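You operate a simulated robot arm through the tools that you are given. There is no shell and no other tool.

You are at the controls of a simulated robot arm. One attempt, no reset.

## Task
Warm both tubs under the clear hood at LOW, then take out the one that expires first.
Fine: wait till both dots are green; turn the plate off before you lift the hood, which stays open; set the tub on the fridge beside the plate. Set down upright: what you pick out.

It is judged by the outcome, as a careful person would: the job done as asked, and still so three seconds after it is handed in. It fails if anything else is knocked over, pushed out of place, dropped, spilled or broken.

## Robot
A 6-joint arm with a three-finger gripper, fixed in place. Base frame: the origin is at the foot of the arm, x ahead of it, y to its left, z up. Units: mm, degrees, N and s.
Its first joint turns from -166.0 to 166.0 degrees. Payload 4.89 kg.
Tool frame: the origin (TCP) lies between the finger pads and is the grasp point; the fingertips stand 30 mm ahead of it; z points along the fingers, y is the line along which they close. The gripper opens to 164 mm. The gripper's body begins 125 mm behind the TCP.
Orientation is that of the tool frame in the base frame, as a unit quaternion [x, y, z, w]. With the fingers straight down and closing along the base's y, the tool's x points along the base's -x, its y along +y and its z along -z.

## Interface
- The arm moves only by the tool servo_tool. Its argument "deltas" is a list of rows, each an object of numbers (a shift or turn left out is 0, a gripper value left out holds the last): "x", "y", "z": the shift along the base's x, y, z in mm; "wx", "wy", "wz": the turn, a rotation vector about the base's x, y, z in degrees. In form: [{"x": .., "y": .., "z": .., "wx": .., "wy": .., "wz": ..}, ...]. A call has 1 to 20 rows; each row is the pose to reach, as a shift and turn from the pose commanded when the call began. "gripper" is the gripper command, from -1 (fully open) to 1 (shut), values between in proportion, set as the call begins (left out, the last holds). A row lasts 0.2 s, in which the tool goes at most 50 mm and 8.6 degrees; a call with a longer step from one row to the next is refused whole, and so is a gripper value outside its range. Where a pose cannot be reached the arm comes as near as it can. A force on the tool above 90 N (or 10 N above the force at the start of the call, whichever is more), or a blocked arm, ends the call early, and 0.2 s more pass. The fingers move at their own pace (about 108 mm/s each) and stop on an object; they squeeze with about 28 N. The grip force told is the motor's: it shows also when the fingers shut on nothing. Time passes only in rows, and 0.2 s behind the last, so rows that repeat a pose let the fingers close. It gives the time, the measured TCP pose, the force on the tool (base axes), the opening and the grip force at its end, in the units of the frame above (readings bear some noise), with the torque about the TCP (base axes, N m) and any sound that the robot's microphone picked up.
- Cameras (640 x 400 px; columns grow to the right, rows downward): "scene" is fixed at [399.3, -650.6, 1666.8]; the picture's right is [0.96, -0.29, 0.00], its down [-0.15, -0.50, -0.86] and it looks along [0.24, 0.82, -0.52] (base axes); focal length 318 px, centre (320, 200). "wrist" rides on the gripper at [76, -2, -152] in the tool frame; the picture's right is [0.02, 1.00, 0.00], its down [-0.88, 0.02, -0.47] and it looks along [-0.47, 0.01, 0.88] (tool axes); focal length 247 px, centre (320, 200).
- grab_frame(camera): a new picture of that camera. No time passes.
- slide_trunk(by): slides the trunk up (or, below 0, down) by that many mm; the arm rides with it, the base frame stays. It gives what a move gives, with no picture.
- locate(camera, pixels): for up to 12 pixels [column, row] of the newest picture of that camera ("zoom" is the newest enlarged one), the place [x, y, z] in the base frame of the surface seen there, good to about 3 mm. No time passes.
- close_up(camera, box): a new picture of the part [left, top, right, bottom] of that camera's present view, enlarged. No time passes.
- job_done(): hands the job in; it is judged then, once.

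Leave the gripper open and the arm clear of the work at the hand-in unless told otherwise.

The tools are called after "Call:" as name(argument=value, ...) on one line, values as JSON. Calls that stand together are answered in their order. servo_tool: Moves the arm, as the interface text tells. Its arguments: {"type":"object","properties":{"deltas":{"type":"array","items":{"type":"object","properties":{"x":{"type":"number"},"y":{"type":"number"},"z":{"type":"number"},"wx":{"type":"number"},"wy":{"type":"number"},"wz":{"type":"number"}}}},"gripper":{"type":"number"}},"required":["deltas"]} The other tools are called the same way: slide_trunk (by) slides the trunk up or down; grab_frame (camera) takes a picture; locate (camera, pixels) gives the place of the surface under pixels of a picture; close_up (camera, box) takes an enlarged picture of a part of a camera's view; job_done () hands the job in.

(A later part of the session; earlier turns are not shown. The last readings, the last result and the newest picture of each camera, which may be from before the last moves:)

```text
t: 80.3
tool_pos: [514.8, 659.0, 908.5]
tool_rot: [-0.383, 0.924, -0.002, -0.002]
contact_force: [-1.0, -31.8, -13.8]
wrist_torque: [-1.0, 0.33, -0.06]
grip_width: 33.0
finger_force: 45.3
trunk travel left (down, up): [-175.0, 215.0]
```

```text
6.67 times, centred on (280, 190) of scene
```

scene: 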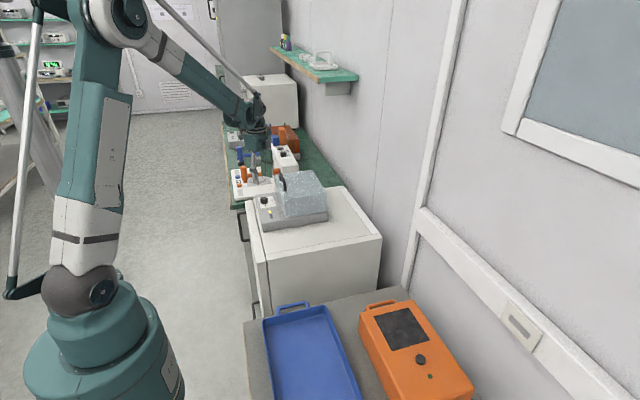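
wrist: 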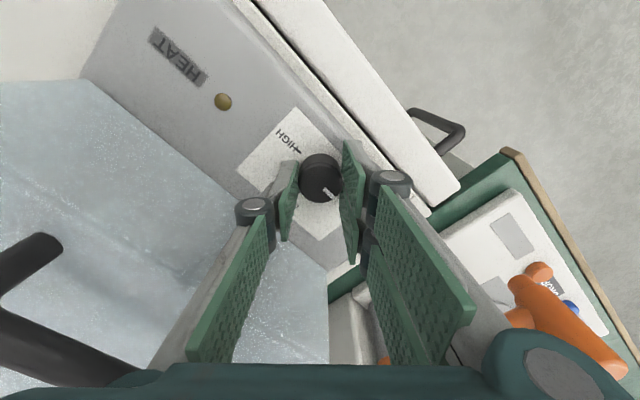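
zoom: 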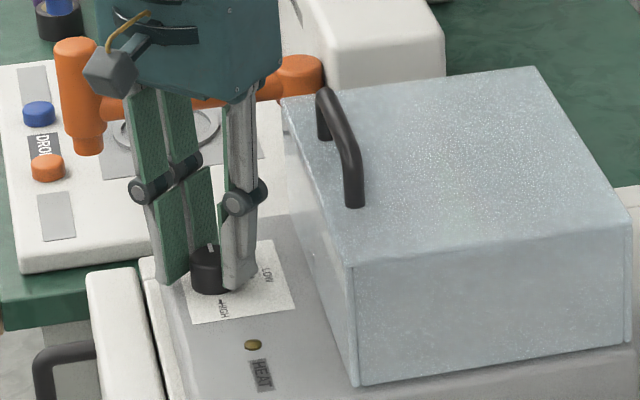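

The HEAT lamp is out. I release the knob and rise to verify the pointer.

Call:
servo_tool(deltas=[{"z": 0}, {"z": 0}, {"z": 0}], gripper=0.15)

Call:
servo_tool(deltas=[{"z": 20}, {"z": 50}, {"z": 90}, {"z": 130}, {"z": 170}, {"z": 210}, {"z": 240}, {"z": 240}])

Call:
close_up(camera="wrist", box=[240, 80, 400, 200])

Call:
grab_frame(camera="scene")

```text
t: 81.1
tool_pos: [514.9, 662.0, 908.3]
tool_rot: [-0.384, 0.923, -0.001, -0.002]
contact_force: [-0.1, 0.3, -0.1]
wrist_torque: [0.0, -0.02, -0.02]
grip_width: 69.7
finger_force: 0.1
trunk travel left (down, up): [-175.0, 215.0]
```

```text
t: 82.9
tool_pos: [512.6, 660.6, 1150.0]
tool_rot: [-0.384, 0.923, -0.002, -0.002]
contact_force: [0.2, 0.6, 0.1]
wrist_torque: [0.05, -0.05, 0.02]
grip_width: 69.7
finger_force: 0.1
trunk travel left (down, up): [-175.0, 215.0]
```

```text
3.33 times, centred on (320, 140) of wrist
```

zoom: 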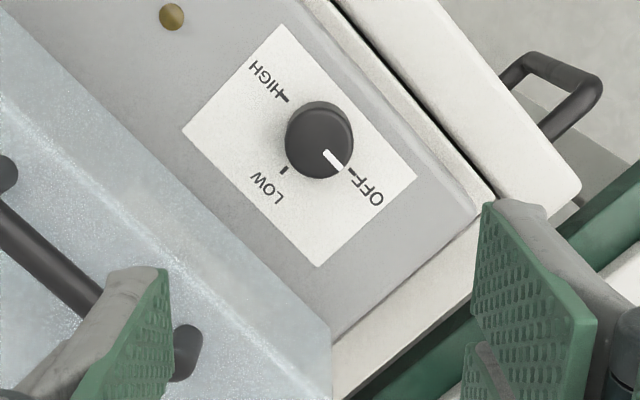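

```text
taken
```

scene: 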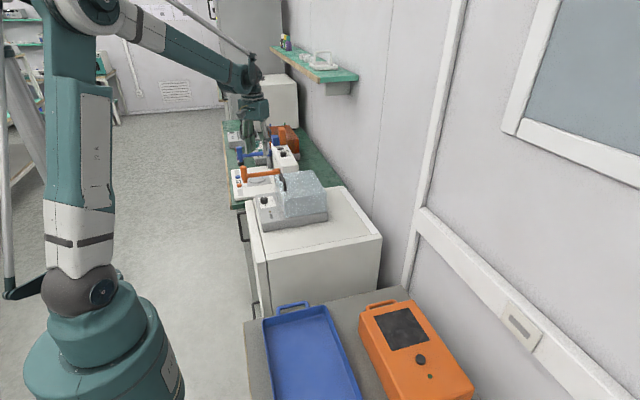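

The pointer is at OFF and the lamp is dark, so the plate is off. Now I lift the hood with the same caged hold on the handle. I turn the tool to −90° (fingers closing along x), narrow to about 22 mm, then tilt and measure the bar.

Call:
servo_tool(deltas=[{"x": 2, "y": -3, "z": 5, "wz": -8}, {"x": 3, "y": -6, "z": 10, "wz": -16}, {"x": 5, "y": -9, "z": 15, "wz": -24}, {"x": 6, "y": -12, "z": 20, "wz": -32}, {"x": 8, "y": -15, "z": 25, "wz": -40}, {"x": 10, "y": -18, "z": 30, "wz": -48}, {"x": 12, "y": -21, "z": 30, "wz": -56}, {"x": 14, "y": -24, "z": 30, "wz": -64}, {"x": 16, "y": -27, "z": 30, "wz": -72}, {"x": 18, "y": -30, "z": 30, "wz": -80}, {"x": 20, "y": -33, "z": 30, "wz": -88}, {"x": 22, "y": -36, "z": 30, "wz": -96}, {"x": 24, "y": -39, "z": 30, "wz": -104}, {"x": 25, "y": -42, "z": 30, "wz": -112}, {"x": 26, "y": -44, "z": 30, "wz": -120}, {"x": 27, "y": -46, "z": 30, "wz": -128}, {"x": 28, "y": -47, "z": 30, "wz": -135}, {"x": 28, "y": -47, "z": 30, "wz": -135}], gripper=0.73)

Call:
servo_tool(deltas=[{"x": 3, "z": -12, "wy": -4}, {"x": 6, "z": -25, "wy": -8}, {"x": 9, "z": -38, "wy": -12}, {"x": 12, "z": -50, "wy": -16}, {"x": 15, "z": -62, "wy": -20}, {"x": 17, "z": -74, "wy": -25}, {"x": 19, "z": -86, "wy": -30}, {"x": 20, "z": -98, "wy": -35}, {"x": 20, "z": -98, "wy": -35}])

Call:
grab_frame(camera="wrist")

Call:
close_up(camera="scene", box=[240, 130, 360, 220])

```text
t: 86.7
tool_pos: [541.5, 614.1, 1178.6]
tool_rot: [0.706, 0.708, 0.001, -0.002]
contact_force: [0.0, 0.0, 1.4]
wrist_torque: [-0.01, 0.01, 0.0]
grip_width: 22.2
finger_force: 0.1
trunk travel left (down, up): [-175.0, 215.0]
```

```text
t: 88.7
tool_pos: [561.3, 612.7, 1078.5]
tool_rot: [0.673, 0.677, 0.213, 0.21]
contact_force: [0.1, 0.2, -0.5]
wrist_torque: [-0.06, 0.06, 0.0]
grip_width: 22.2
finger_force: 0.2
trunk travel left (down, up): [-175.0, 215.0]
```

```text
taken
```

wrist: 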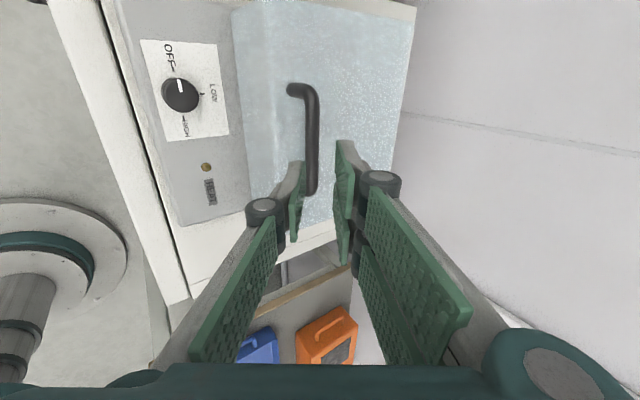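

```text
4.44 times, centred on (300, 175) of scene
```

zoom: 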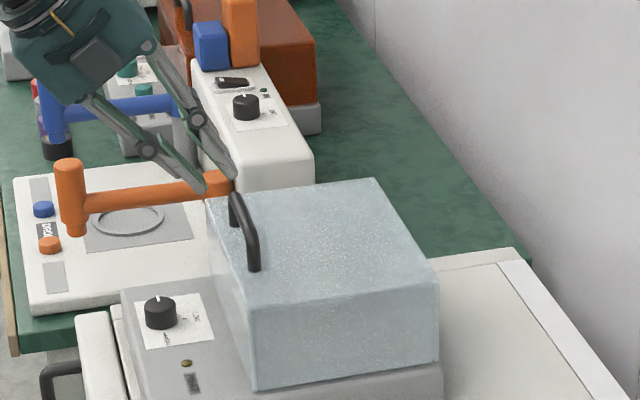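

Pre-grasp reached at (561, 613, 1079), tilt 35°. I measure the bar, around wrist column 312, rows 100–185.

Call:
locate(camera="wrist", pixels=[[312, 110], [312, 130], [312, 150], [312, 170], [308, 140], [316, 140], [295, 90], [290, 92], [340, 110], [280, 120]])

Call:
close_up(camera="wrist", box=[240, 70, 400, 230])

```text
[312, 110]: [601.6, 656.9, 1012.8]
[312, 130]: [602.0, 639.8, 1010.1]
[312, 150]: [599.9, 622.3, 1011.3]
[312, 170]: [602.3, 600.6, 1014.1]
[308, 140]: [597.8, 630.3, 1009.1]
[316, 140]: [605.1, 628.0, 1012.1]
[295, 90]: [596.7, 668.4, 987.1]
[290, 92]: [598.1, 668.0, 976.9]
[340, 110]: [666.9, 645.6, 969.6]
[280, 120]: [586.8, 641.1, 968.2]
```

```text
2.50 times, centred on (320, 150) of wrist
```

zoom: 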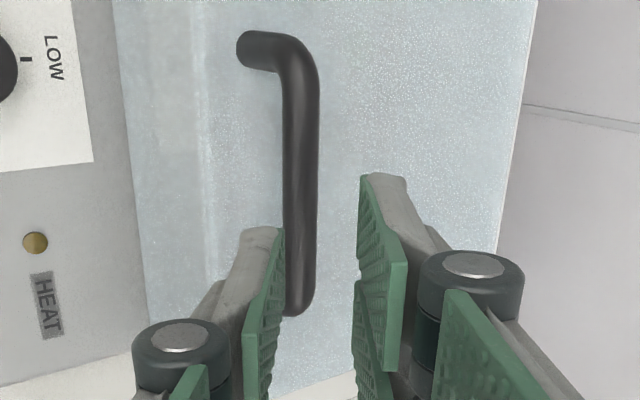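

Bar centre ≈ (607, 613, 1004). I open slightly to 30 mm, shift to centre on it and advance along the tool axis until the tips are about 14 mm past the bar.

Call:
servo_tool(deltas=[{"x": -4, "z": -3}, {"x": 4, "z": -14.5}, {"x": 12, "z": -26}, {"x": 20, "z": -37.5}, {"x": 28, "z": -49}, {"x": 37, "z": -61.5}, {"x": 37, "z": -61.5}], gripper=0.635)

Call:
grab_frame(camera="wrist")

Call:
close_up(camera="scene", box=[260, 150, 330, 200])

```text
t: 90.3
tool_pos: [600.2, 614.0, 1018.8]
tool_rot: [0.673, 0.676, 0.215, 0.21]
contact_force: [-0.1, 0.4, -0.1]
wrist_torque: [0.03, 0.01, -0.01]
grip_width: 29.9
finger_force: 0.0
trunk travel left (down, up): [-175.0, 215.0]
```

```text
taken
```

wrist: 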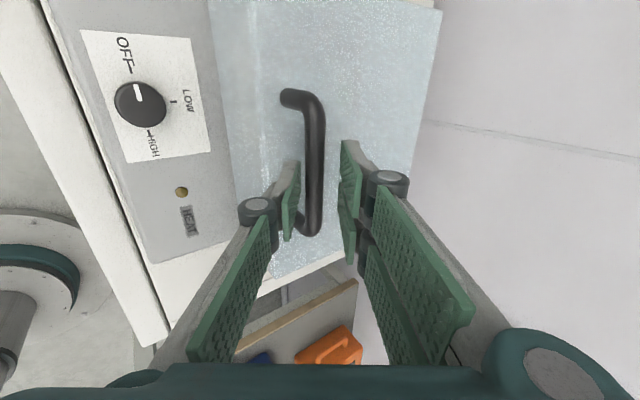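

```text
8.00 times, centred on (295, 175) of scene
```

zoom: 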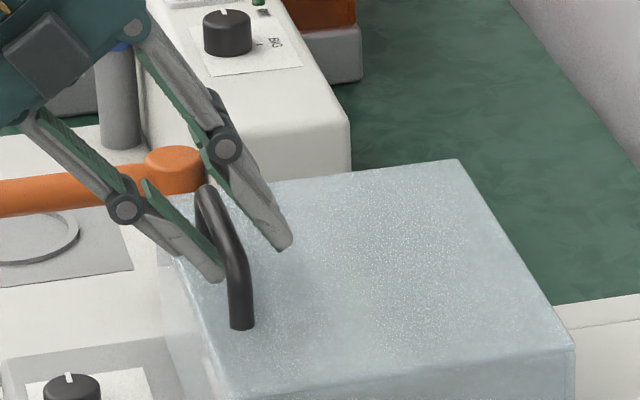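

The bar is caged between the fingers. I narrow to about 20 mm and begin lifting the hood along its arc (hinge ≈ (778, 874), radius ≈ 213), starting with the first 15°.

Call:
servo_tool(deltas=[{"x": 1.5}, {"x": 1.5}, {"x": 7.8, "z": 7.2, "wy": 0.5}, {"x": 13.9, "z": 14.3, "wy": 1.0}, {"x": 20.7, "z": 21.1, "wy": 1.4}, {"x": 27.4, "z": 27.7, "wy": 1.9}, {"x": 34.6, "z": 33.9, "wy": 2.4}, {"x": 41.9, "z": 39.8, "wy": 2.9}], gripper=0.756)

Call:
grab_frame(camera="wrist")

Call:
close_up(camera="scene", box=[250, 130, 370, 220])

```text
t: 92.1
tool_pos: [642.0, 612.4, 1058.4]
tool_rot: [0.678, 0.681, 0.196, 0.194]
contact_force: [-2.2, -0.9, -0.7]
wrist_torque: [0.02, -0.03, -0.03]
grip_width: 20.5
finger_force: 1.2
trunk travel left (down, up): [-175.0, 215.0]
```

```text
taken
```

wrist: 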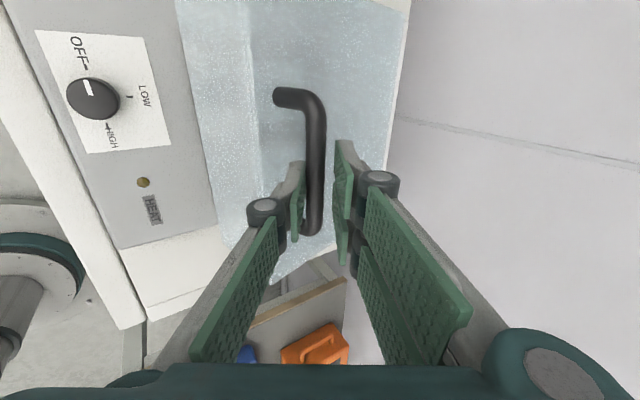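

```text
4.44 times, centred on (310, 175) of scene
```

zoom: 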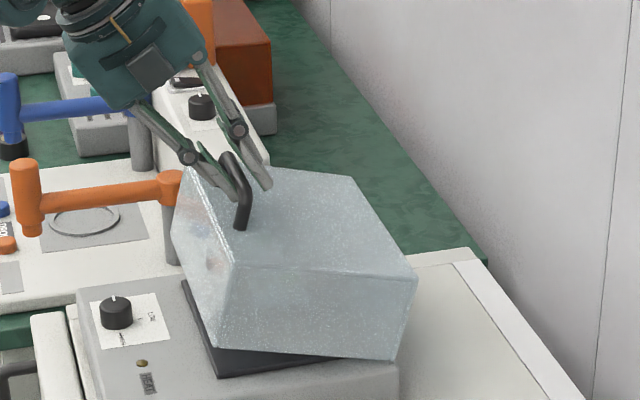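

The hood is lifting smoothly with only a 2 N load, and no tub is disturbed. I continue the arc to about 55° open.

Call:
servo_tool(deltas=[{"x": 7.8, "z": 5.7, "wy": 0.5}, {"x": 15.6, "z": 10.9, "wy": 1.0}, {"x": 23.8, "z": 15.7, "wy": 1.4}, {"x": 32.0, "z": 20.3, "wy": 1.9}, {"x": 40.5, "z": 24.4, "wy": 2.4}, {"x": 49.1, "z": 28.3, "wy": 2.9}, {"x": 58.0, "z": 31.6, "wy": 3.3}, {"x": 66.9, "z": 34.7, "wy": 3.8}, {"x": 76.0, "z": 37.3, "wy": 4.3}, {"x": 85.1, "z": 39.6, "wy": 4.8}, {"x": 94.4, "z": 41.4, "wy": 5.2}, {"x": 103.7, "z": 42.9, "wy": 5.7}, {"x": 113.1, "z": 43.9, "wy": 6.2}, {"x": 122.5, "z": 44.6, "wy": 6.7}, {"x": 132.0, "z": 44.8, "wy": 7.1}, {"x": 141.4, "z": 44.7, "wy": 7.6}])

Call:
grab_frame(camera="wrist")

Call:
close_up(camera="scene", box=[260, 110, 380, 210])

```text
t: 95.5
tool_pos: [783.5, 613.7, 1103.6]
tool_rot: [0.689, 0.693, 0.151, 0.148]
contact_force: [0.5, 0.7, -0.7]
wrist_torque: [0.0, -0.03, 0.0]
grip_width: 20.2
finger_force: 0.0
trunk travel left (down, up): [-175.0, 215.0]
```

```text
taken
```

wrist: 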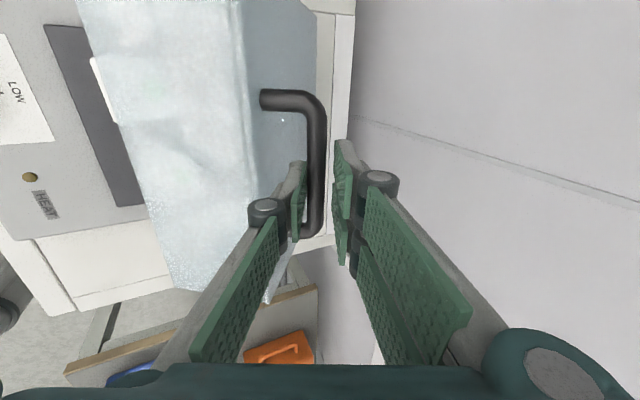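

```text
4.00 times, centred on (320, 160) of scene
```

zoom: 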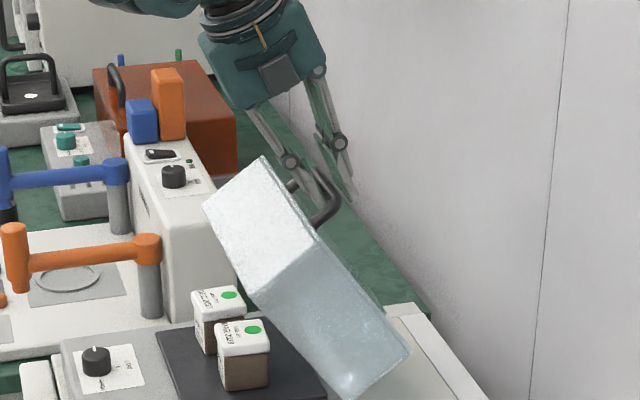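

Both dots are clearly green with the hood lifting. I continue to the open stop.

Call:
servo_tool(deltas=[{"x": 9.3, "z": -1.2, "wy": 0.5}, {"x": 18.7, "z": -2.1, "wy": 1.0}, {"x": 28.0, "z": -3.7, "wy": 1.4}, {"x": 37.3, "z": -5.3, "wy": 1.9}, {"x": 46.5, "z": -7.6, "wy": 2.4}, {"x": 55.6, "z": -10.0, "wy": 2.9}, {"x": 64.5, "z": -13.1, "wy": 3.3}, {"x": 73.4, "z": -16.3, "wy": 3.8}, {"x": 78.5, "z": -18.6, "wy": 4.1}, {"x": 82.5, "z": -20.2, "wy": 4.3}])

Call:
grab_frame(camera="wrist")

Call:
close_up(camera="scene", box=[270, 110, 390, 210])

```text
t: 97.7
tool_pos: [865.3, 614.3, 1083.4]
tool_rot: [0.694, 0.698, 0.125, 0.122]
contact_force: [-0.5, -0.3, -0.2]
wrist_torque: [-0.02, -0.02, 0.0]
grip_width: 20.3
finger_force: 0.0
trunk travel left (down, up): [-175.0, 215.0]
```

```text
taken
```

wrist: 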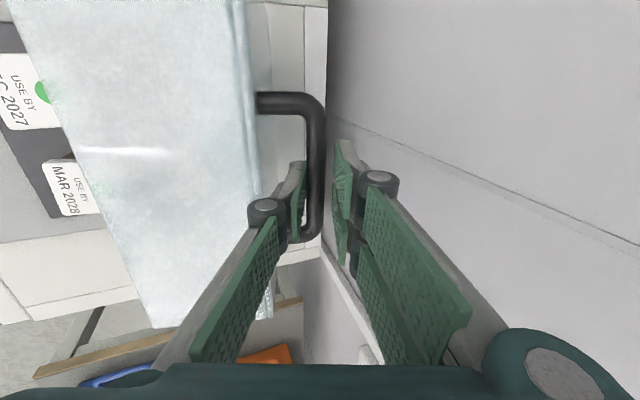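

```text
4.00 times, centred on (330, 160) of scene
```

zoom: 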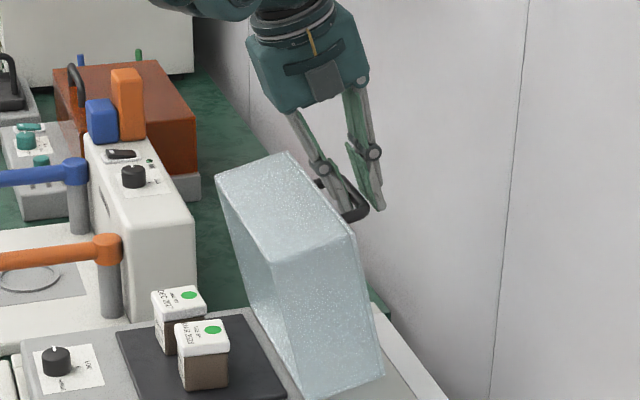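

The hood is at its open position with zero force. I withdraw the fingers straight up along the tool axis.

Call:
servo_tool(deltas=[{"x": -2.5, "z": 7}, {"x": -5, "z": 14}, {"x": -8, "z": 22}, {"x": -11.5, "z": 32}, {"x": -18, "z": 50}, {"x": -29, "z": 80}, {"x": -40, "z": 110}, {"x": -40, "z": 110}])

Call:
grab_frame(camera="wrist")

Call:
close_up(camera="scene", box=[270, 110, 390, 210])

```text
t: 99.5
tool_pos: [824.4, 613.3, 1194.8]
tool_rot: [0.695, 0.698, 0.125, 0.122]
contact_force: [-0.1, -0.4, -0.1]
wrist_torque: [0.07, -0.04, 0.04]
grip_width: 19.8
finger_force: 0.0
trunk travel left (down, up): [-175.0, 215.0]
```

```text
taken
```

wrist: 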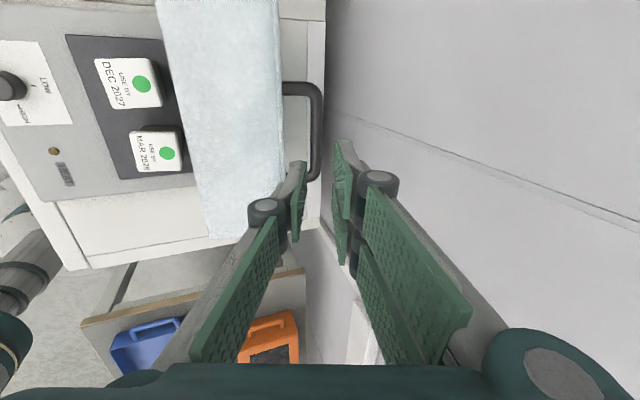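

```text
4.00 times, centred on (330, 160) of scene
```

zoom: 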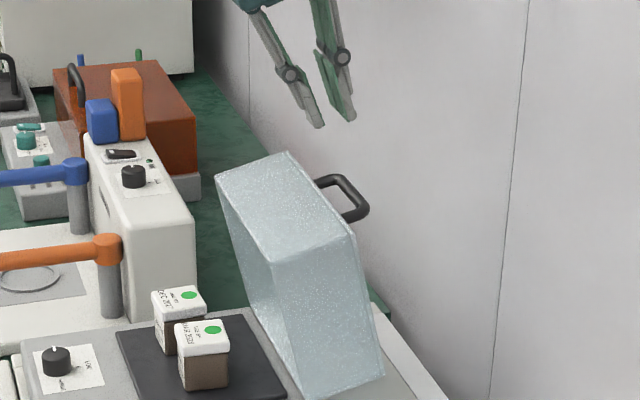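

The hood stays open by itself and both dots are green. I back away, straighten the tool and turn it back to 0° (fingers closing along y) above the tubs.

Call:
servo_tool(deltas=[{"x": -25, "z": 15, "wy": 3}, {"x": -55, "y": -2, "z": 30, "wy": 6}, {"x": -85, "y": -4, "z": 45, "wy": 9}, {"x": -115, "y": -6, "z": 55, "wy": 12}, {"x": -145, "y": -8, "z": 60, "wy": 15}, {"x": -175, "y": -10, "z": 65, "wy": 18}, {"x": -200, "y": -10, "z": 65, "wy": 20}])

Call:
servo_tool(deltas=[{"wz": 8}, {"wz": 16}, {"wz": 24}, {"wz": 32}, {"wz": 40}, {"wz": 48}, {"wz": 56}, {"wz": 64}, {"wz": 72}, {"wz": 80}, {"wz": 86}, {"wz": 90}, {"wz": 90}], gripper=-0.1)

Call:
grab_frame(camera="wrist")

Call:
grab_frame(camera="scene")

```text
t: 101.1
tool_pos: [622.6, 603.8, 1258.8]
tool_rot: [0.706, 0.708, 0.002, -0.001]
contact_force: [0.6, -0.3, -0.2]
wrist_torque: [0.03, 0.1, -0.02]
grip_width: 20.2
finger_force: 0.1
trunk travel left (down, up): [-175.0, 215.0]
```

```text
t: 103.9
tool_pos: [624.9, 604.3, 1256.7]
tool_rot: [-0.003, 1.0, 0.001, -0.003]
contact_force: [-0.4, 0.8, 0.1]
wrist_torque: [0.0, -0.01, 0.02]
grip_width: 90.6
finger_force: 0.1
trunk travel left (down, up): [-175.0, 215.0]
```

```text
taken
```

wrist: 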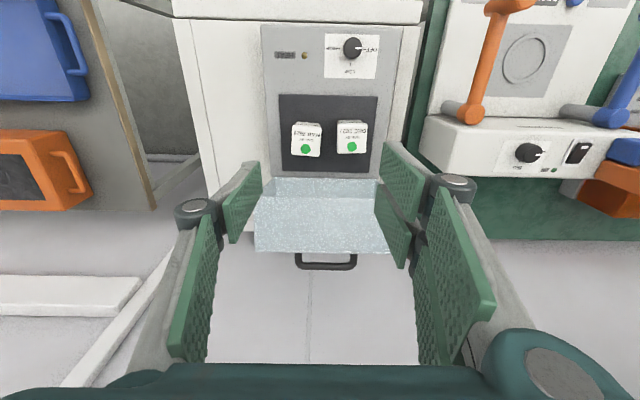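

```text
taken
```

scene: 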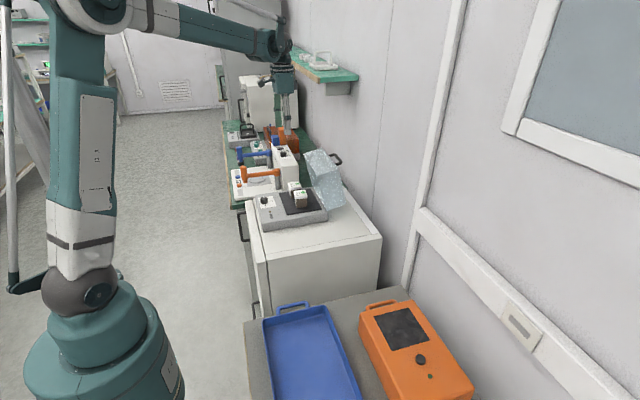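

Good clear view. I enlarge the tubs to re-read the dates and measure the DEC 2027 tub (right tub, around (351,138)).

Call:
close_up(camera="wrist", box=[275, 90, 385, 180])

Call:
close_up(camera="scene", box=[280, 170, 330, 220])

```text
4.44 times, centred on (330, 135) of wrist
```

zoom: 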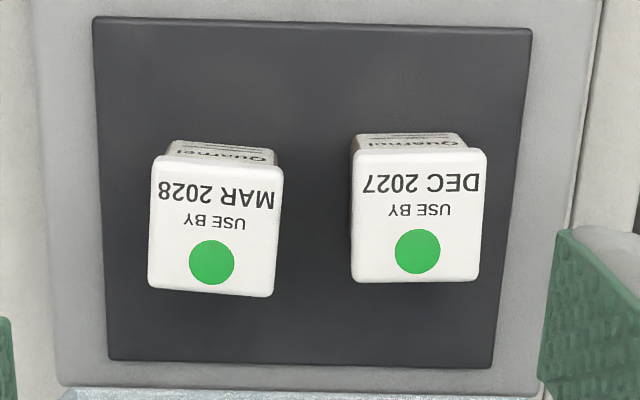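

```text
8.00 times, centred on (305, 195) of scene
```

zoom: 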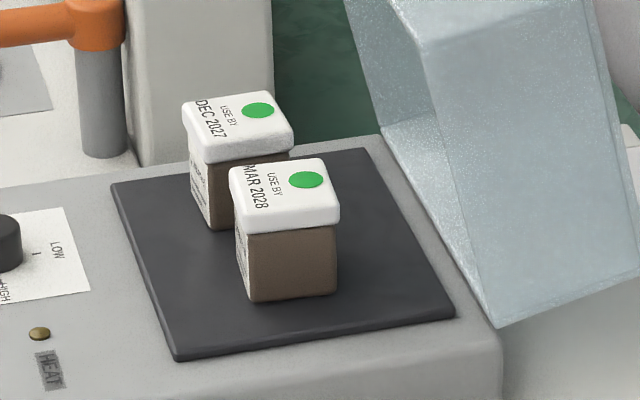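

I measure the lid corners and tub bodies.

Call:
locate(camera="wrist", pixels=[[339.5, 125.5], [366.5, 125.5], [364.5, 152], [338.5, 152], [351, 138], [294, 127], [318, 128], [319, 156], [293, 154], [306, 141], [351, 121.5], [328, 140]])

Call:
locate(camera="zoom", pixels=[[190, 110], [245, 98], [290, 125], [208, 158], [205, 215], [212, 228], [285, 150], [240, 250], [250, 297], [330, 292], [335, 225], [238, 225]])

```text
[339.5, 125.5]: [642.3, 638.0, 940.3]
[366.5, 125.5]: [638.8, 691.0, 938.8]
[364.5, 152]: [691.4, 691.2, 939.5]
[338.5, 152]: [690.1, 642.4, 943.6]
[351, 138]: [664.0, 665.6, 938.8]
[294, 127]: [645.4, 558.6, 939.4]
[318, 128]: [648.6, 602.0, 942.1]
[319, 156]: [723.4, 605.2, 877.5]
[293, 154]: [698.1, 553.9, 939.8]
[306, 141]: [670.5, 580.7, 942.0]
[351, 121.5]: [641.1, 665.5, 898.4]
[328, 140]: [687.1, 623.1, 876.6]
```

```text
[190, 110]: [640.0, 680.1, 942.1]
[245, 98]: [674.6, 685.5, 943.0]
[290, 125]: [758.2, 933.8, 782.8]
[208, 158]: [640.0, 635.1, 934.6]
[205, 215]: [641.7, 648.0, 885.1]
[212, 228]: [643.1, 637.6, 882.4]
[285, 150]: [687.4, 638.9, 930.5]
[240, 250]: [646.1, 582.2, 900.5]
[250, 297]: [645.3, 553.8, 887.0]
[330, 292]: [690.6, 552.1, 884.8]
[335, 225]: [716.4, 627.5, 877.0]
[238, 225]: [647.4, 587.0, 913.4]
```

DEC 2027 tub: centre about (665, 665), lid 56 mm square, top z≈941, 33 mm gap to the MAR tub. I check the neighbouring device and the free fridge area on the −y side before moving.

Call:
locate(camera="scene", pixels=[[265, 255], [262, 262], [380, 235], [320, 248], [275, 230], [328, 220], [345, 190], [300, 235], [350, 235], [285, 245], [290, 160], [283, 150]])

Call:
locate(camera="wrist", pixels=[[430, 125], [428, 160], [445, 170], [470, 125], [440, 112], [403, 120], [268, 120], [255, 60], [220, 100], [210, 60], [264, 180], [240, 150]])

```text
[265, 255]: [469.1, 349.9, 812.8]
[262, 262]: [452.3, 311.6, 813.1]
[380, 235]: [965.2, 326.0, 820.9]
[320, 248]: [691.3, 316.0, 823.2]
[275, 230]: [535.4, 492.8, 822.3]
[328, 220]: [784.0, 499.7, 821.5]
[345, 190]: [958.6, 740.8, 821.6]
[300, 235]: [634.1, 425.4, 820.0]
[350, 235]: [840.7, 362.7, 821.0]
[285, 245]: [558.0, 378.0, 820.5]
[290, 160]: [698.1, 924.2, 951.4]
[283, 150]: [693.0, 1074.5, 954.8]
```

```text
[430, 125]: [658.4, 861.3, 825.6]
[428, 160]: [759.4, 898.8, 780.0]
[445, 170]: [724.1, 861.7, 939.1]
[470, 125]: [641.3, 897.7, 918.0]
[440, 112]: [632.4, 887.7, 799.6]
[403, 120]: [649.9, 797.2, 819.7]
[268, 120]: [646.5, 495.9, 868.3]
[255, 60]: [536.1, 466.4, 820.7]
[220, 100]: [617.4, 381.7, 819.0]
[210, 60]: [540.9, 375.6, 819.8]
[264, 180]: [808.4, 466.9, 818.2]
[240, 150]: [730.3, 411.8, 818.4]
```

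Free fridge top beside the plate: y from 311 to 495 at z≈820. I'll set the tub at about (630, 405). Next I go above the DEC tub with the fingers at 68 mm.

Call:
servo_tool(deltas=[{"x": 14, "y": 20, "z": -30}, {"x": 28, "y": 41, "z": -60}, {"x": 40.6, "y": 61.2, "z": -90}, {"x": 40.6, "y": 61.2, "z": -130}, {"x": 40.6, "y": 61.2, "z": -170}, {"x": 40.6, "y": 61.2, "z": -210}, {"x": 40.6, "y": 61.2, "z": -240}, {"x": 40.6, "y": 61.2, "z": -240}], gripper=0.172)

Call:
grab_frame(camera="wrist")

Call:
close_up(camera="scene", box=[260, 130, 360, 210])

```text
t: 105.7
tool_pos: [664.4, 666.1, 1016.5]
tool_rot: [-0.001, 1.0, 0.001, -0.003]
contact_force: [-0.3, -0.9, 0.1]
wrist_torque: [-0.03, 0.02, 0.01]
grip_width: 67.9
finger_force: 0.0
trunk travel left (down, up): [-175.0, 215.0]
```

```text
taken
```

wrist: 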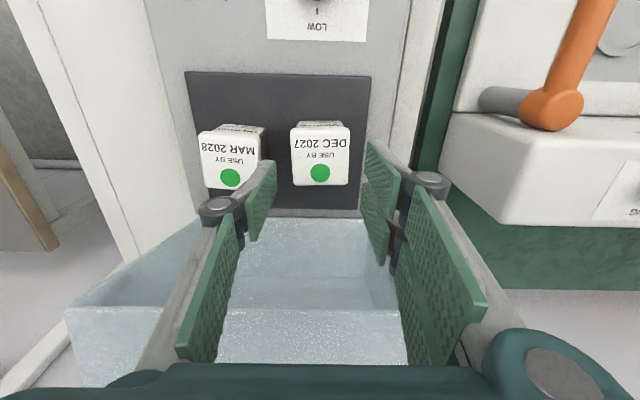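

```text
5.00 times, centred on (310, 170) of scene
```

zoom: 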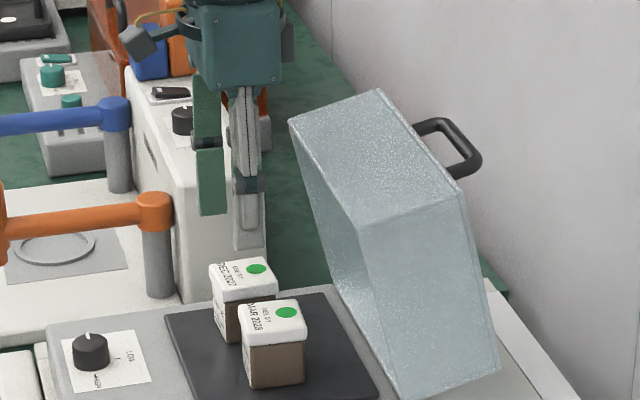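

I re-measure the DEC lid from here before straddling it (lid edges around columns 291–350, row 155).

Call:
locate(camera="wrist", pixels=[[293, 155], [347, 155], [320, 128], [320, 182], [320, 155], [294, 180], [347, 180], [293, 130], [348, 130], [258, 165], [260, 140], [262, 150]])

```text
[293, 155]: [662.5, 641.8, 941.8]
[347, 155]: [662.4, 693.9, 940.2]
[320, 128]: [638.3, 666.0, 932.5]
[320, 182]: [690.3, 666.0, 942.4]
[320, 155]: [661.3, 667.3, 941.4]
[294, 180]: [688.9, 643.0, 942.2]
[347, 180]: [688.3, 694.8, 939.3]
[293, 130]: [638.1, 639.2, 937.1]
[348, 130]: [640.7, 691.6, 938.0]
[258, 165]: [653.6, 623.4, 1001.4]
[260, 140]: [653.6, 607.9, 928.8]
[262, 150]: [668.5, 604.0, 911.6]
```

Lid centre is (665, 667) and the TCP is at (664, 666). I descend straight to z≈918, putting the tips about 11 mm above the plate, with force monitoring.

Call:
servo_tool(deltas=[{"x": 0.5, "y": 0.9, "z": -20}, {"x": 0.5, "y": 0.9, "z": -40}, {"x": 0.5, "y": 0.9, "z": -58}, {"x": 0.5, "y": 0.9, "z": -74}, {"x": 0.5, "y": 0.9, "z": -88}, {"x": 0.5, "y": 0.9, "z": -98}, {"x": 0.5, "y": 0.9, "z": -98}])

Call:
grab_frame(camera="wrist")

Call:
close_up(camera="scene", box=[270, 160, 340, 215])

```text
t: 107.3
tool_pos: [664.7, 665.3, 920.1]
tool_rot: [-0.002, 1.0, 0.001, -0.003]
contact_force: [-0.1, -0.1, 0.7]
wrist_torque: [0.01, 0.02, 0.0]
grip_width: 67.6
finger_force: 0.0
trunk travel left (down, up): [-175.0, 215.0]
```

```text
taken
```

wrist: 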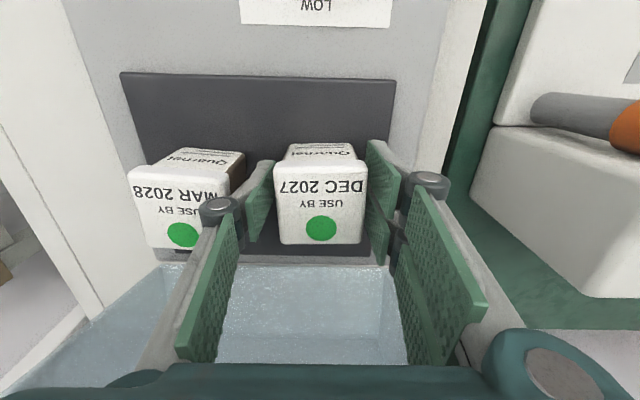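

```text
7.27 times, centred on (305, 188) of scene
```

zoom: 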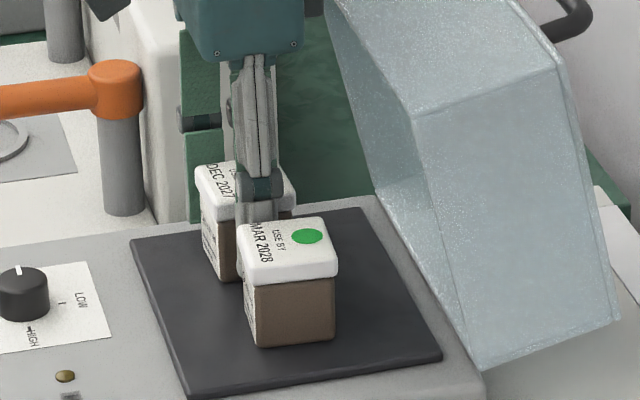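

The fingers straddle the DEC tub with no contact. I close the grip.

Call:
servo_tool(deltas=[{"z": 0}, {"z": 0}, {"z": 0}, {"z": 0}], gripper=1)

Call:
close_up(camera="wrist", box=[120, 120, 440, 320])

```text
t: 108.3
tool_pos: [663.8, 665.4, 920.9]
tool_rot: [-0.001, 1.0, 0.001, -0.002]
contact_force: [0.0, 0.7, 1.7]
wrist_torque: [-0.1, -0.01, 0.0]
grip_width: 53.3
finger_force: 28.3
trunk travel left (down, up): [-175.0, 215.0]
```

```text
2.00 times, centred on (280, 220) of wrist
```

zoom: 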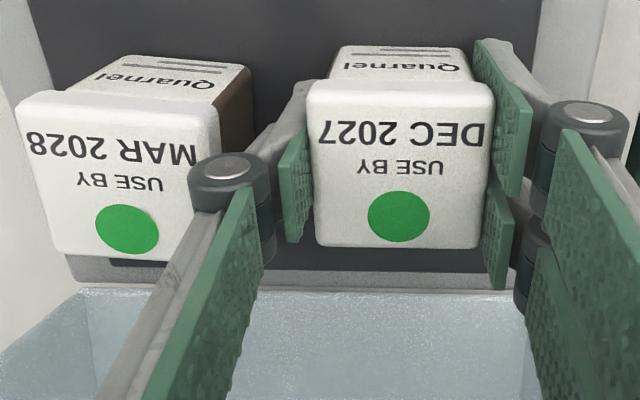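

Gripped at 53.3 mm with 28 N and no disturbance. I lift straight up slowly.

Call:
servo_tool(deltas=[{"z": 5}, {"z": 12}, {"z": 22}, {"z": 35}, {"z": 55}, {"z": 75}, {"z": 95}, {"z": 115}, {"z": 130}, {"z": 130}])

Call:
grab_frame(camera="wrist")

Call:
close_up(camera="scene", box=[260, 140, 350, 215])

```text
t: 110.5
tool_pos: [665.8, 665.7, 1051.0]
tool_rot: [-0.002, 1.0, 0.001, -0.003]
contact_force: [0.2, -0.3, -2.2]
wrist_torque: [0.03, -0.01, 0.01]
grip_width: 53.9
finger_force: 28.0
trunk travel left (down, up): [-175.0, 215.0]
```

```text
taken
```

wrist: 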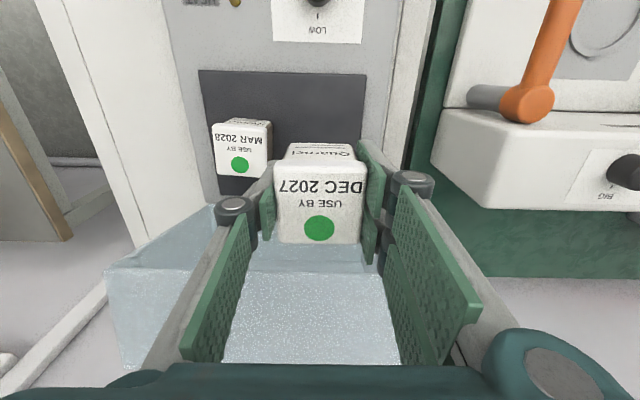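

```text
5.33 times, centred on (305, 178) of scene
```

zoom: 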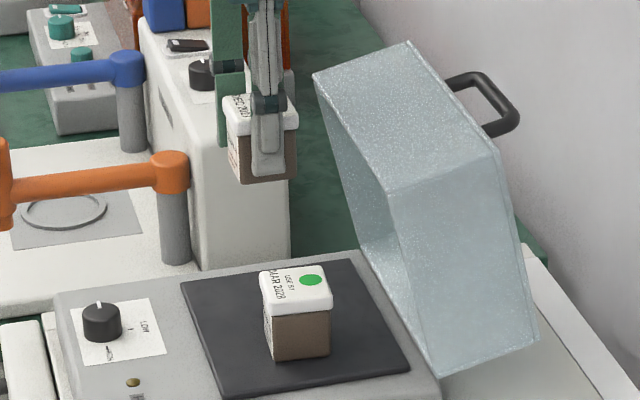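

Held upright, about 2 N weight, nothing else moved. I carry it at this height over to above (630, 405).

Call:
servo_tool(deltas=[{"x": -10, "y": -15}, {"x": -20, "y": -45}, {"x": -30, "y": -80}, {"x": -36, "y": -115}, {"x": -36, "y": -150}, {"x": -36, "y": -185}, {"x": -36, "y": -215}, {"x": -36, "y": -242}, {"x": -36, "y": -261}, {"x": -36, "y": -261}])

Call:
servo_tool(deltas=[{"z": -30}, {"z": -60}, {"z": -90}, {"z": -115}, {"z": -135}, {"z": -150}, {"z": -160}, {"z": -160}])

Call:
grab_frame(camera="wrist")

Call:
close_up(camera="scene", box=[250, 160, 380, 260])

```text
t: 112.7
tool_pos: [630.2, 403.9, 1050.8]
tool_rot: [-0.001, 1.0, 0.001, -0.003]
contact_force: [-0.5, 1.0, -0.5]
wrist_torque: [0.03, -0.07, -0.03]
grip_width: 53.4
finger_force: 28.0
trunk travel left (down, up): [-175.0, 215.0]
```

```text
t: 114.5
tool_pos: [631.4, 405.5, 890.3]
tool_rot: [-0.002, 1.0, 0.001, -0.003]
contact_force: [0.1, -0.4, -1.9]
wrist_torque: [-0.04, 0.07, 0.0]
grip_width: 53.6
finger_force: 28.1
trunk travel left (down, up): [-175.0, 215.0]
```

```text
taken
```

wrist: 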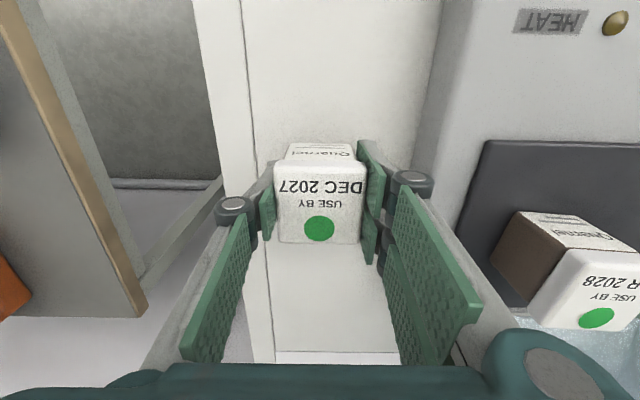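

```text
4.00 times, centred on (315, 210) of scene
```

zoom: 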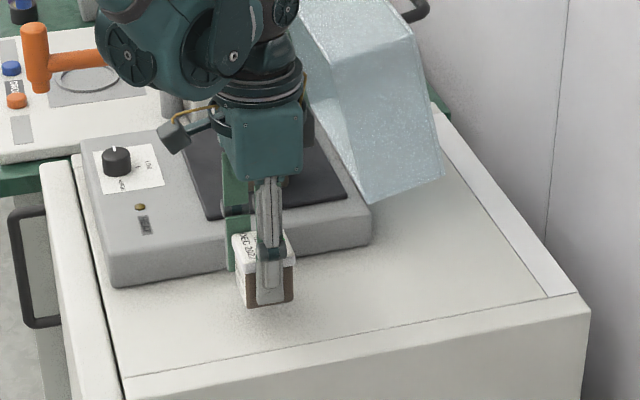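

The tub is 26 mm above the fridge top. I check the surface beneath for any seam or step (line near column 260 in the wrist view).

Call:
locate(camera="wrist", pixels=[[240, 100], [265, 280], [300, 300], [350, 300], [390, 120], [300, 100], [262, 140], [232, 120], [340, 340], [420, 140]])

```text
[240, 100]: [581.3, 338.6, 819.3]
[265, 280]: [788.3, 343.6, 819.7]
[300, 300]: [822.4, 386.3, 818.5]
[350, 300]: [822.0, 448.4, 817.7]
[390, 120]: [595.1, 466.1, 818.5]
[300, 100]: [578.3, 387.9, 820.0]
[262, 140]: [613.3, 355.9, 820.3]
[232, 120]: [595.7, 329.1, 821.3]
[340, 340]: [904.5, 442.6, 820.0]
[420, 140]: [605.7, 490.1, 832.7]
```

The surface is flat at z≈819.5 and the seam is at y≈340, clear of the tub. I lower gently to just above contact, then in tiny steps.

Call:
servo_tool(deltas=[{"z": -8}, {"z": -15}, {"z": -20}, {"z": -23}, {"z": -24}, {"z": -24}])

Call:
servo_tool(deltas=[{"z": -1}, {"z": -2}, {"z": -2}])

```text
t: 115.9
tool_pos: [630.2, 403.9, 866.8]
tool_rot: [-0.002, 1.0, 0.001, -0.003]
contact_force: [0.0, -0.3, -1.8]
wrist_torque: [-0.01, 0.03, 0.0]
grip_width: 53.5
finger_force: 27.7
trunk travel left (down, up): [-175.0, 215.0]
```

```text
t: 116.7
tool_pos: [629.8, 405.6, 864.8]
tool_rot: [-0.002, 1.0, 0.001, -0.002]
contact_force: [-0.3, -0.2, -1.4]
wrist_torque: [-0.01, -0.05, 0.0]
grip_width: 53.5
finger_force: 28.0
trunk travel left (down, up): [-175.0, 215.0]
```

No contact yet (the weight still reads about −1.5 N). I continue in 1 mm steps.

Call:
servo_tool(deltas=[{"z": -1}, {"z": -1}])

Call:
servo_tool(deltas=[{"z": -1}, {"z": -1}])

Call:
close_up(camera="scene", box=[285, 210, 335, 250])

```text
t: 117.3
tool_pos: [629.5, 405.0, 862.1]
tool_rot: [-0.001, 1.0, 0.0, -0.002]
contact_force: [1.5, -1.0, 9.3]
wrist_torque: [-0.31, -0.06, 0.04]
grip_width: 53.6
finger_force: 27.5
trunk travel left (down, up): [-175.0, 215.0]
```

```text
t: 117.9
tool_pos: [629.9, 405.4, 862.4]
tool_rot: [-0.002, 1.0, 0.001, -0.003]
contact_force: [2.5, 2.4, 21.6]
wrist_torque: [0.06, -0.07, 0.01]
grip_width: 53.6
finger_force: 27.8
trunk travel left (down, up): [-175.0, 215.0]
```

```text
10.00 times, centred on (310, 230) of scene
```

zoom: 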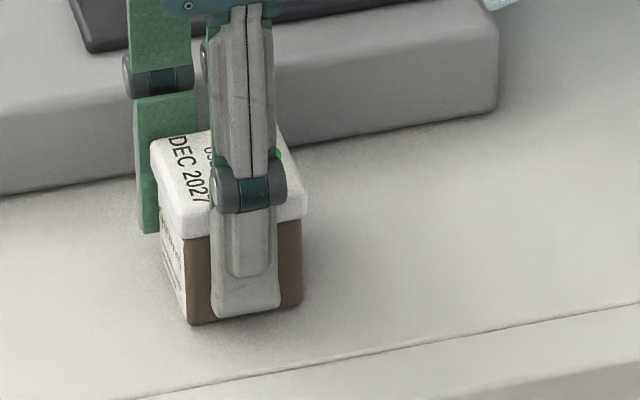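

The tub is on the fridge (21 N pressing). I ease up 1 mm to unload it, then open to about 72 mm.

Call:
servo_tool(deltas=[{"z": 0.8}, {"z": 1.2}, {"z": 1.2}])

Call:
servo_tool(deltas=[{"z": 0}, {"z": 0}, {"z": 0}], gripper=0.12)

Call:
close_up(camera="scene", box=[285, 210, 335, 250])

```text
t: 118.7
tool_pos: [629.4, 405.6, 863.4]
tool_rot: [-0.001, 1.0, 0.0, -0.002]
contact_force: [0.3, -0.3, -1.8]
wrist_torque: [-0.02, 0.01, 0.01]
grip_width: 53.5
finger_force: 27.8
trunk travel left (down, up): [-175.0, 215.0]
```

```text
t: 119.5
tool_pos: [628.4, 405.3, 862.0]
tool_rot: [-0.002, 1.0, 0.0, -0.003]
contact_force: [-1.2, -0.4, 0.0]
wrist_torque: [-0.01, -0.01, -0.02]
grip_width: 72.0
finger_force: 0.1
trunk travel left (down, up): [-175.0, 215.0]
```

```text
10.00 times, centred on (310, 230) of scene
```

zoom: 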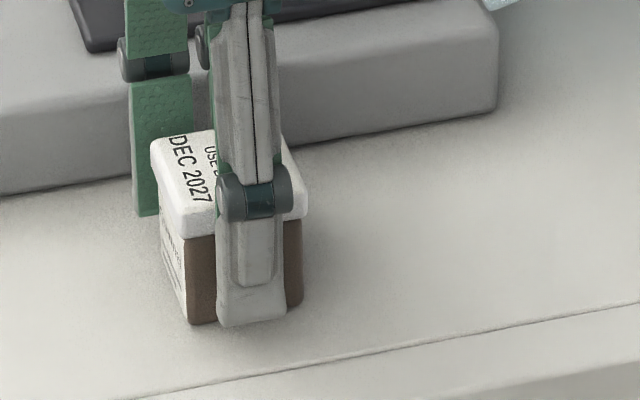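

Released, and the tub stands flat. I rise straight up and check the scene.

Call:
servo_tool(deltas=[{"z": 12}, {"z": 28}, {"z": 50}, {"z": 80}, {"z": 115}, {"z": 155}, {"z": 200}, {"z": 245}, {"z": 290}, {"z": 330}, {"z": 330}])

Call:
grab_frame(camera="wrist")

Call:
grab_frame(camera="scene")

Call:
close_up(camera="scene", box=[240, 130, 390, 260])

```text
t: 121.9
tool_pos: [627.3, 407.7, 1193.5]
tool_rot: [-0.002, 1.0, 0.0, -0.002]
contact_force: [-0.4, -0.4, 0.5]
wrist_torque: [0.0, -0.06, 0.01]
grip_width: 72.1
finger_force: 0.0
trunk travel left (down, up): [-175.0, 215.0]
```

```text
taken
```

wrist: 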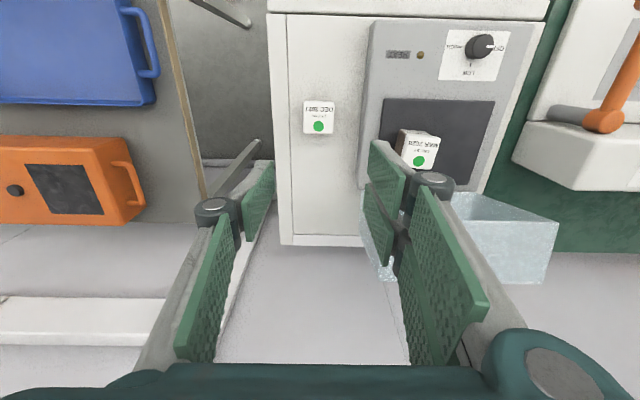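

```text
taken
```

scene: 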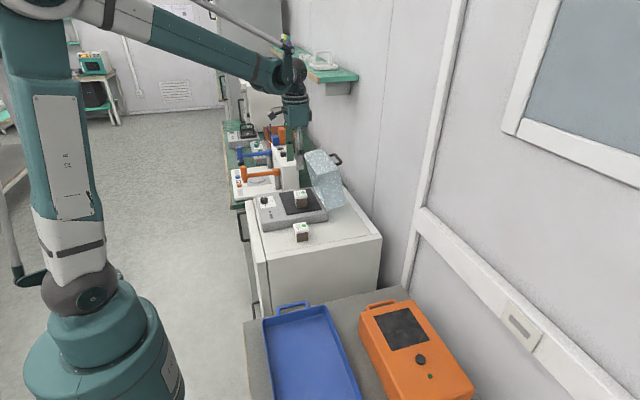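

```text
3.08 times, centred on (315, 195) of scene
```

zoom: 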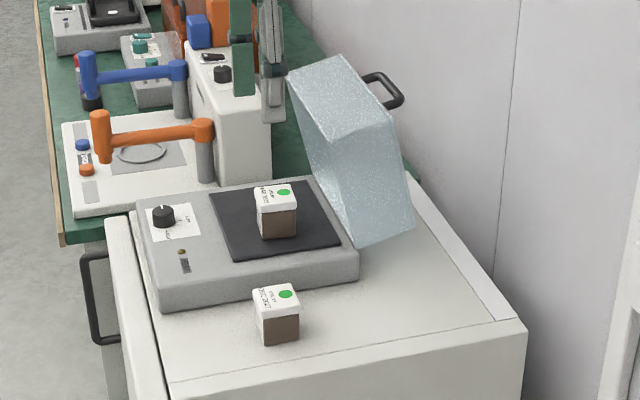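

The DEC 2027 tub stands upright on the fridge beside the plate, MAR 2028 remains on the plate, the hood is open, and the knob is OFF with the lamp dark. I move the arm clear to its starting area and open the gripper.

Call:
servo_tool(deltas=[{"x": -35, "y": 5, "z": 10}, {"x": -75, "y": 12, "z": 20}, {"x": -115, "y": 18, "z": 30}, {"x": -155, "y": 25, "z": 40}, {"x": -195, "y": 30, "z": 50}, {"x": -235, "y": 36, "z": 60}, {"x": -275, "y": 42, "z": 60}, {"x": -310, "y": 48, "z": 60}, {"x": -340, "y": 52, "z": 60}, {"x": -340, "y": 52, "z": 60}])

Call:
servo_tool(deltas=[{"z": 0}, {"z": 0}, {"z": 0}, {"z": 0}], gripper=-1)

Call:
grab_frame(camera="scene")

Call:
close_up(camera="scene", box=[230, 130, 390, 240])

Call:
close_up(camera="wrist", box=[240, 150, 460, 320])

```text
t: 124.1
tool_pos: [289.0, 455.9, 1253.8]
tool_rot: [-0.001, 1.0, 0.001, -0.002]
contact_force: [-1.1, 0.3, 0.3]
wrist_torque: [0.0, -0.04, -0.01]
grip_width: 72.1
finger_force: 0.0
trunk travel left (down, up): [-175.0, 215.0]
```

```text
t: 125.1
tool_pos: [289.7, 455.9, 1252.2]
tool_rot: [-0.001, 1.0, 0.0, -0.003]
contact_force: [0.0, 0.2, 0.3]
wrist_torque: [-0.01, -0.01, 0.01]
grip_width: 163.9
finger_force: 0.1
trunk travel left (down, up): [-175.0, 215.0]
```

```text
taken
```

scene: 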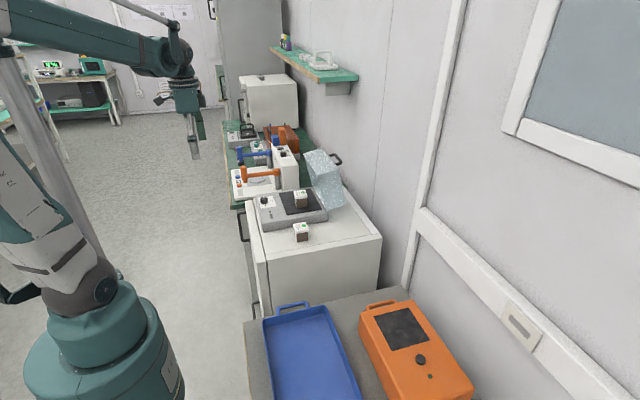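

```text
3.64 times, centred on (310, 185) of scene
```

zoom: 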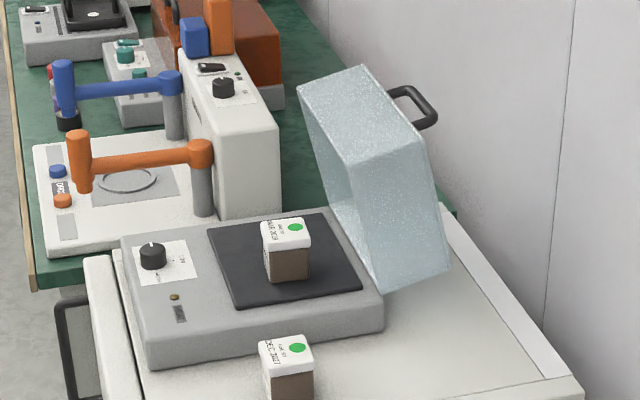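

```text
2.35 times, centred on (350, 235) of wrist
```

zoom: 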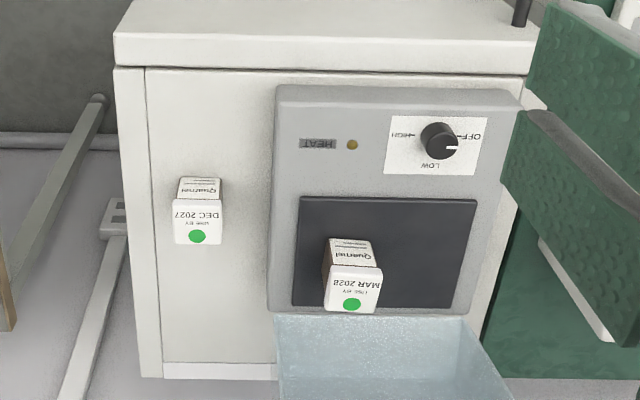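

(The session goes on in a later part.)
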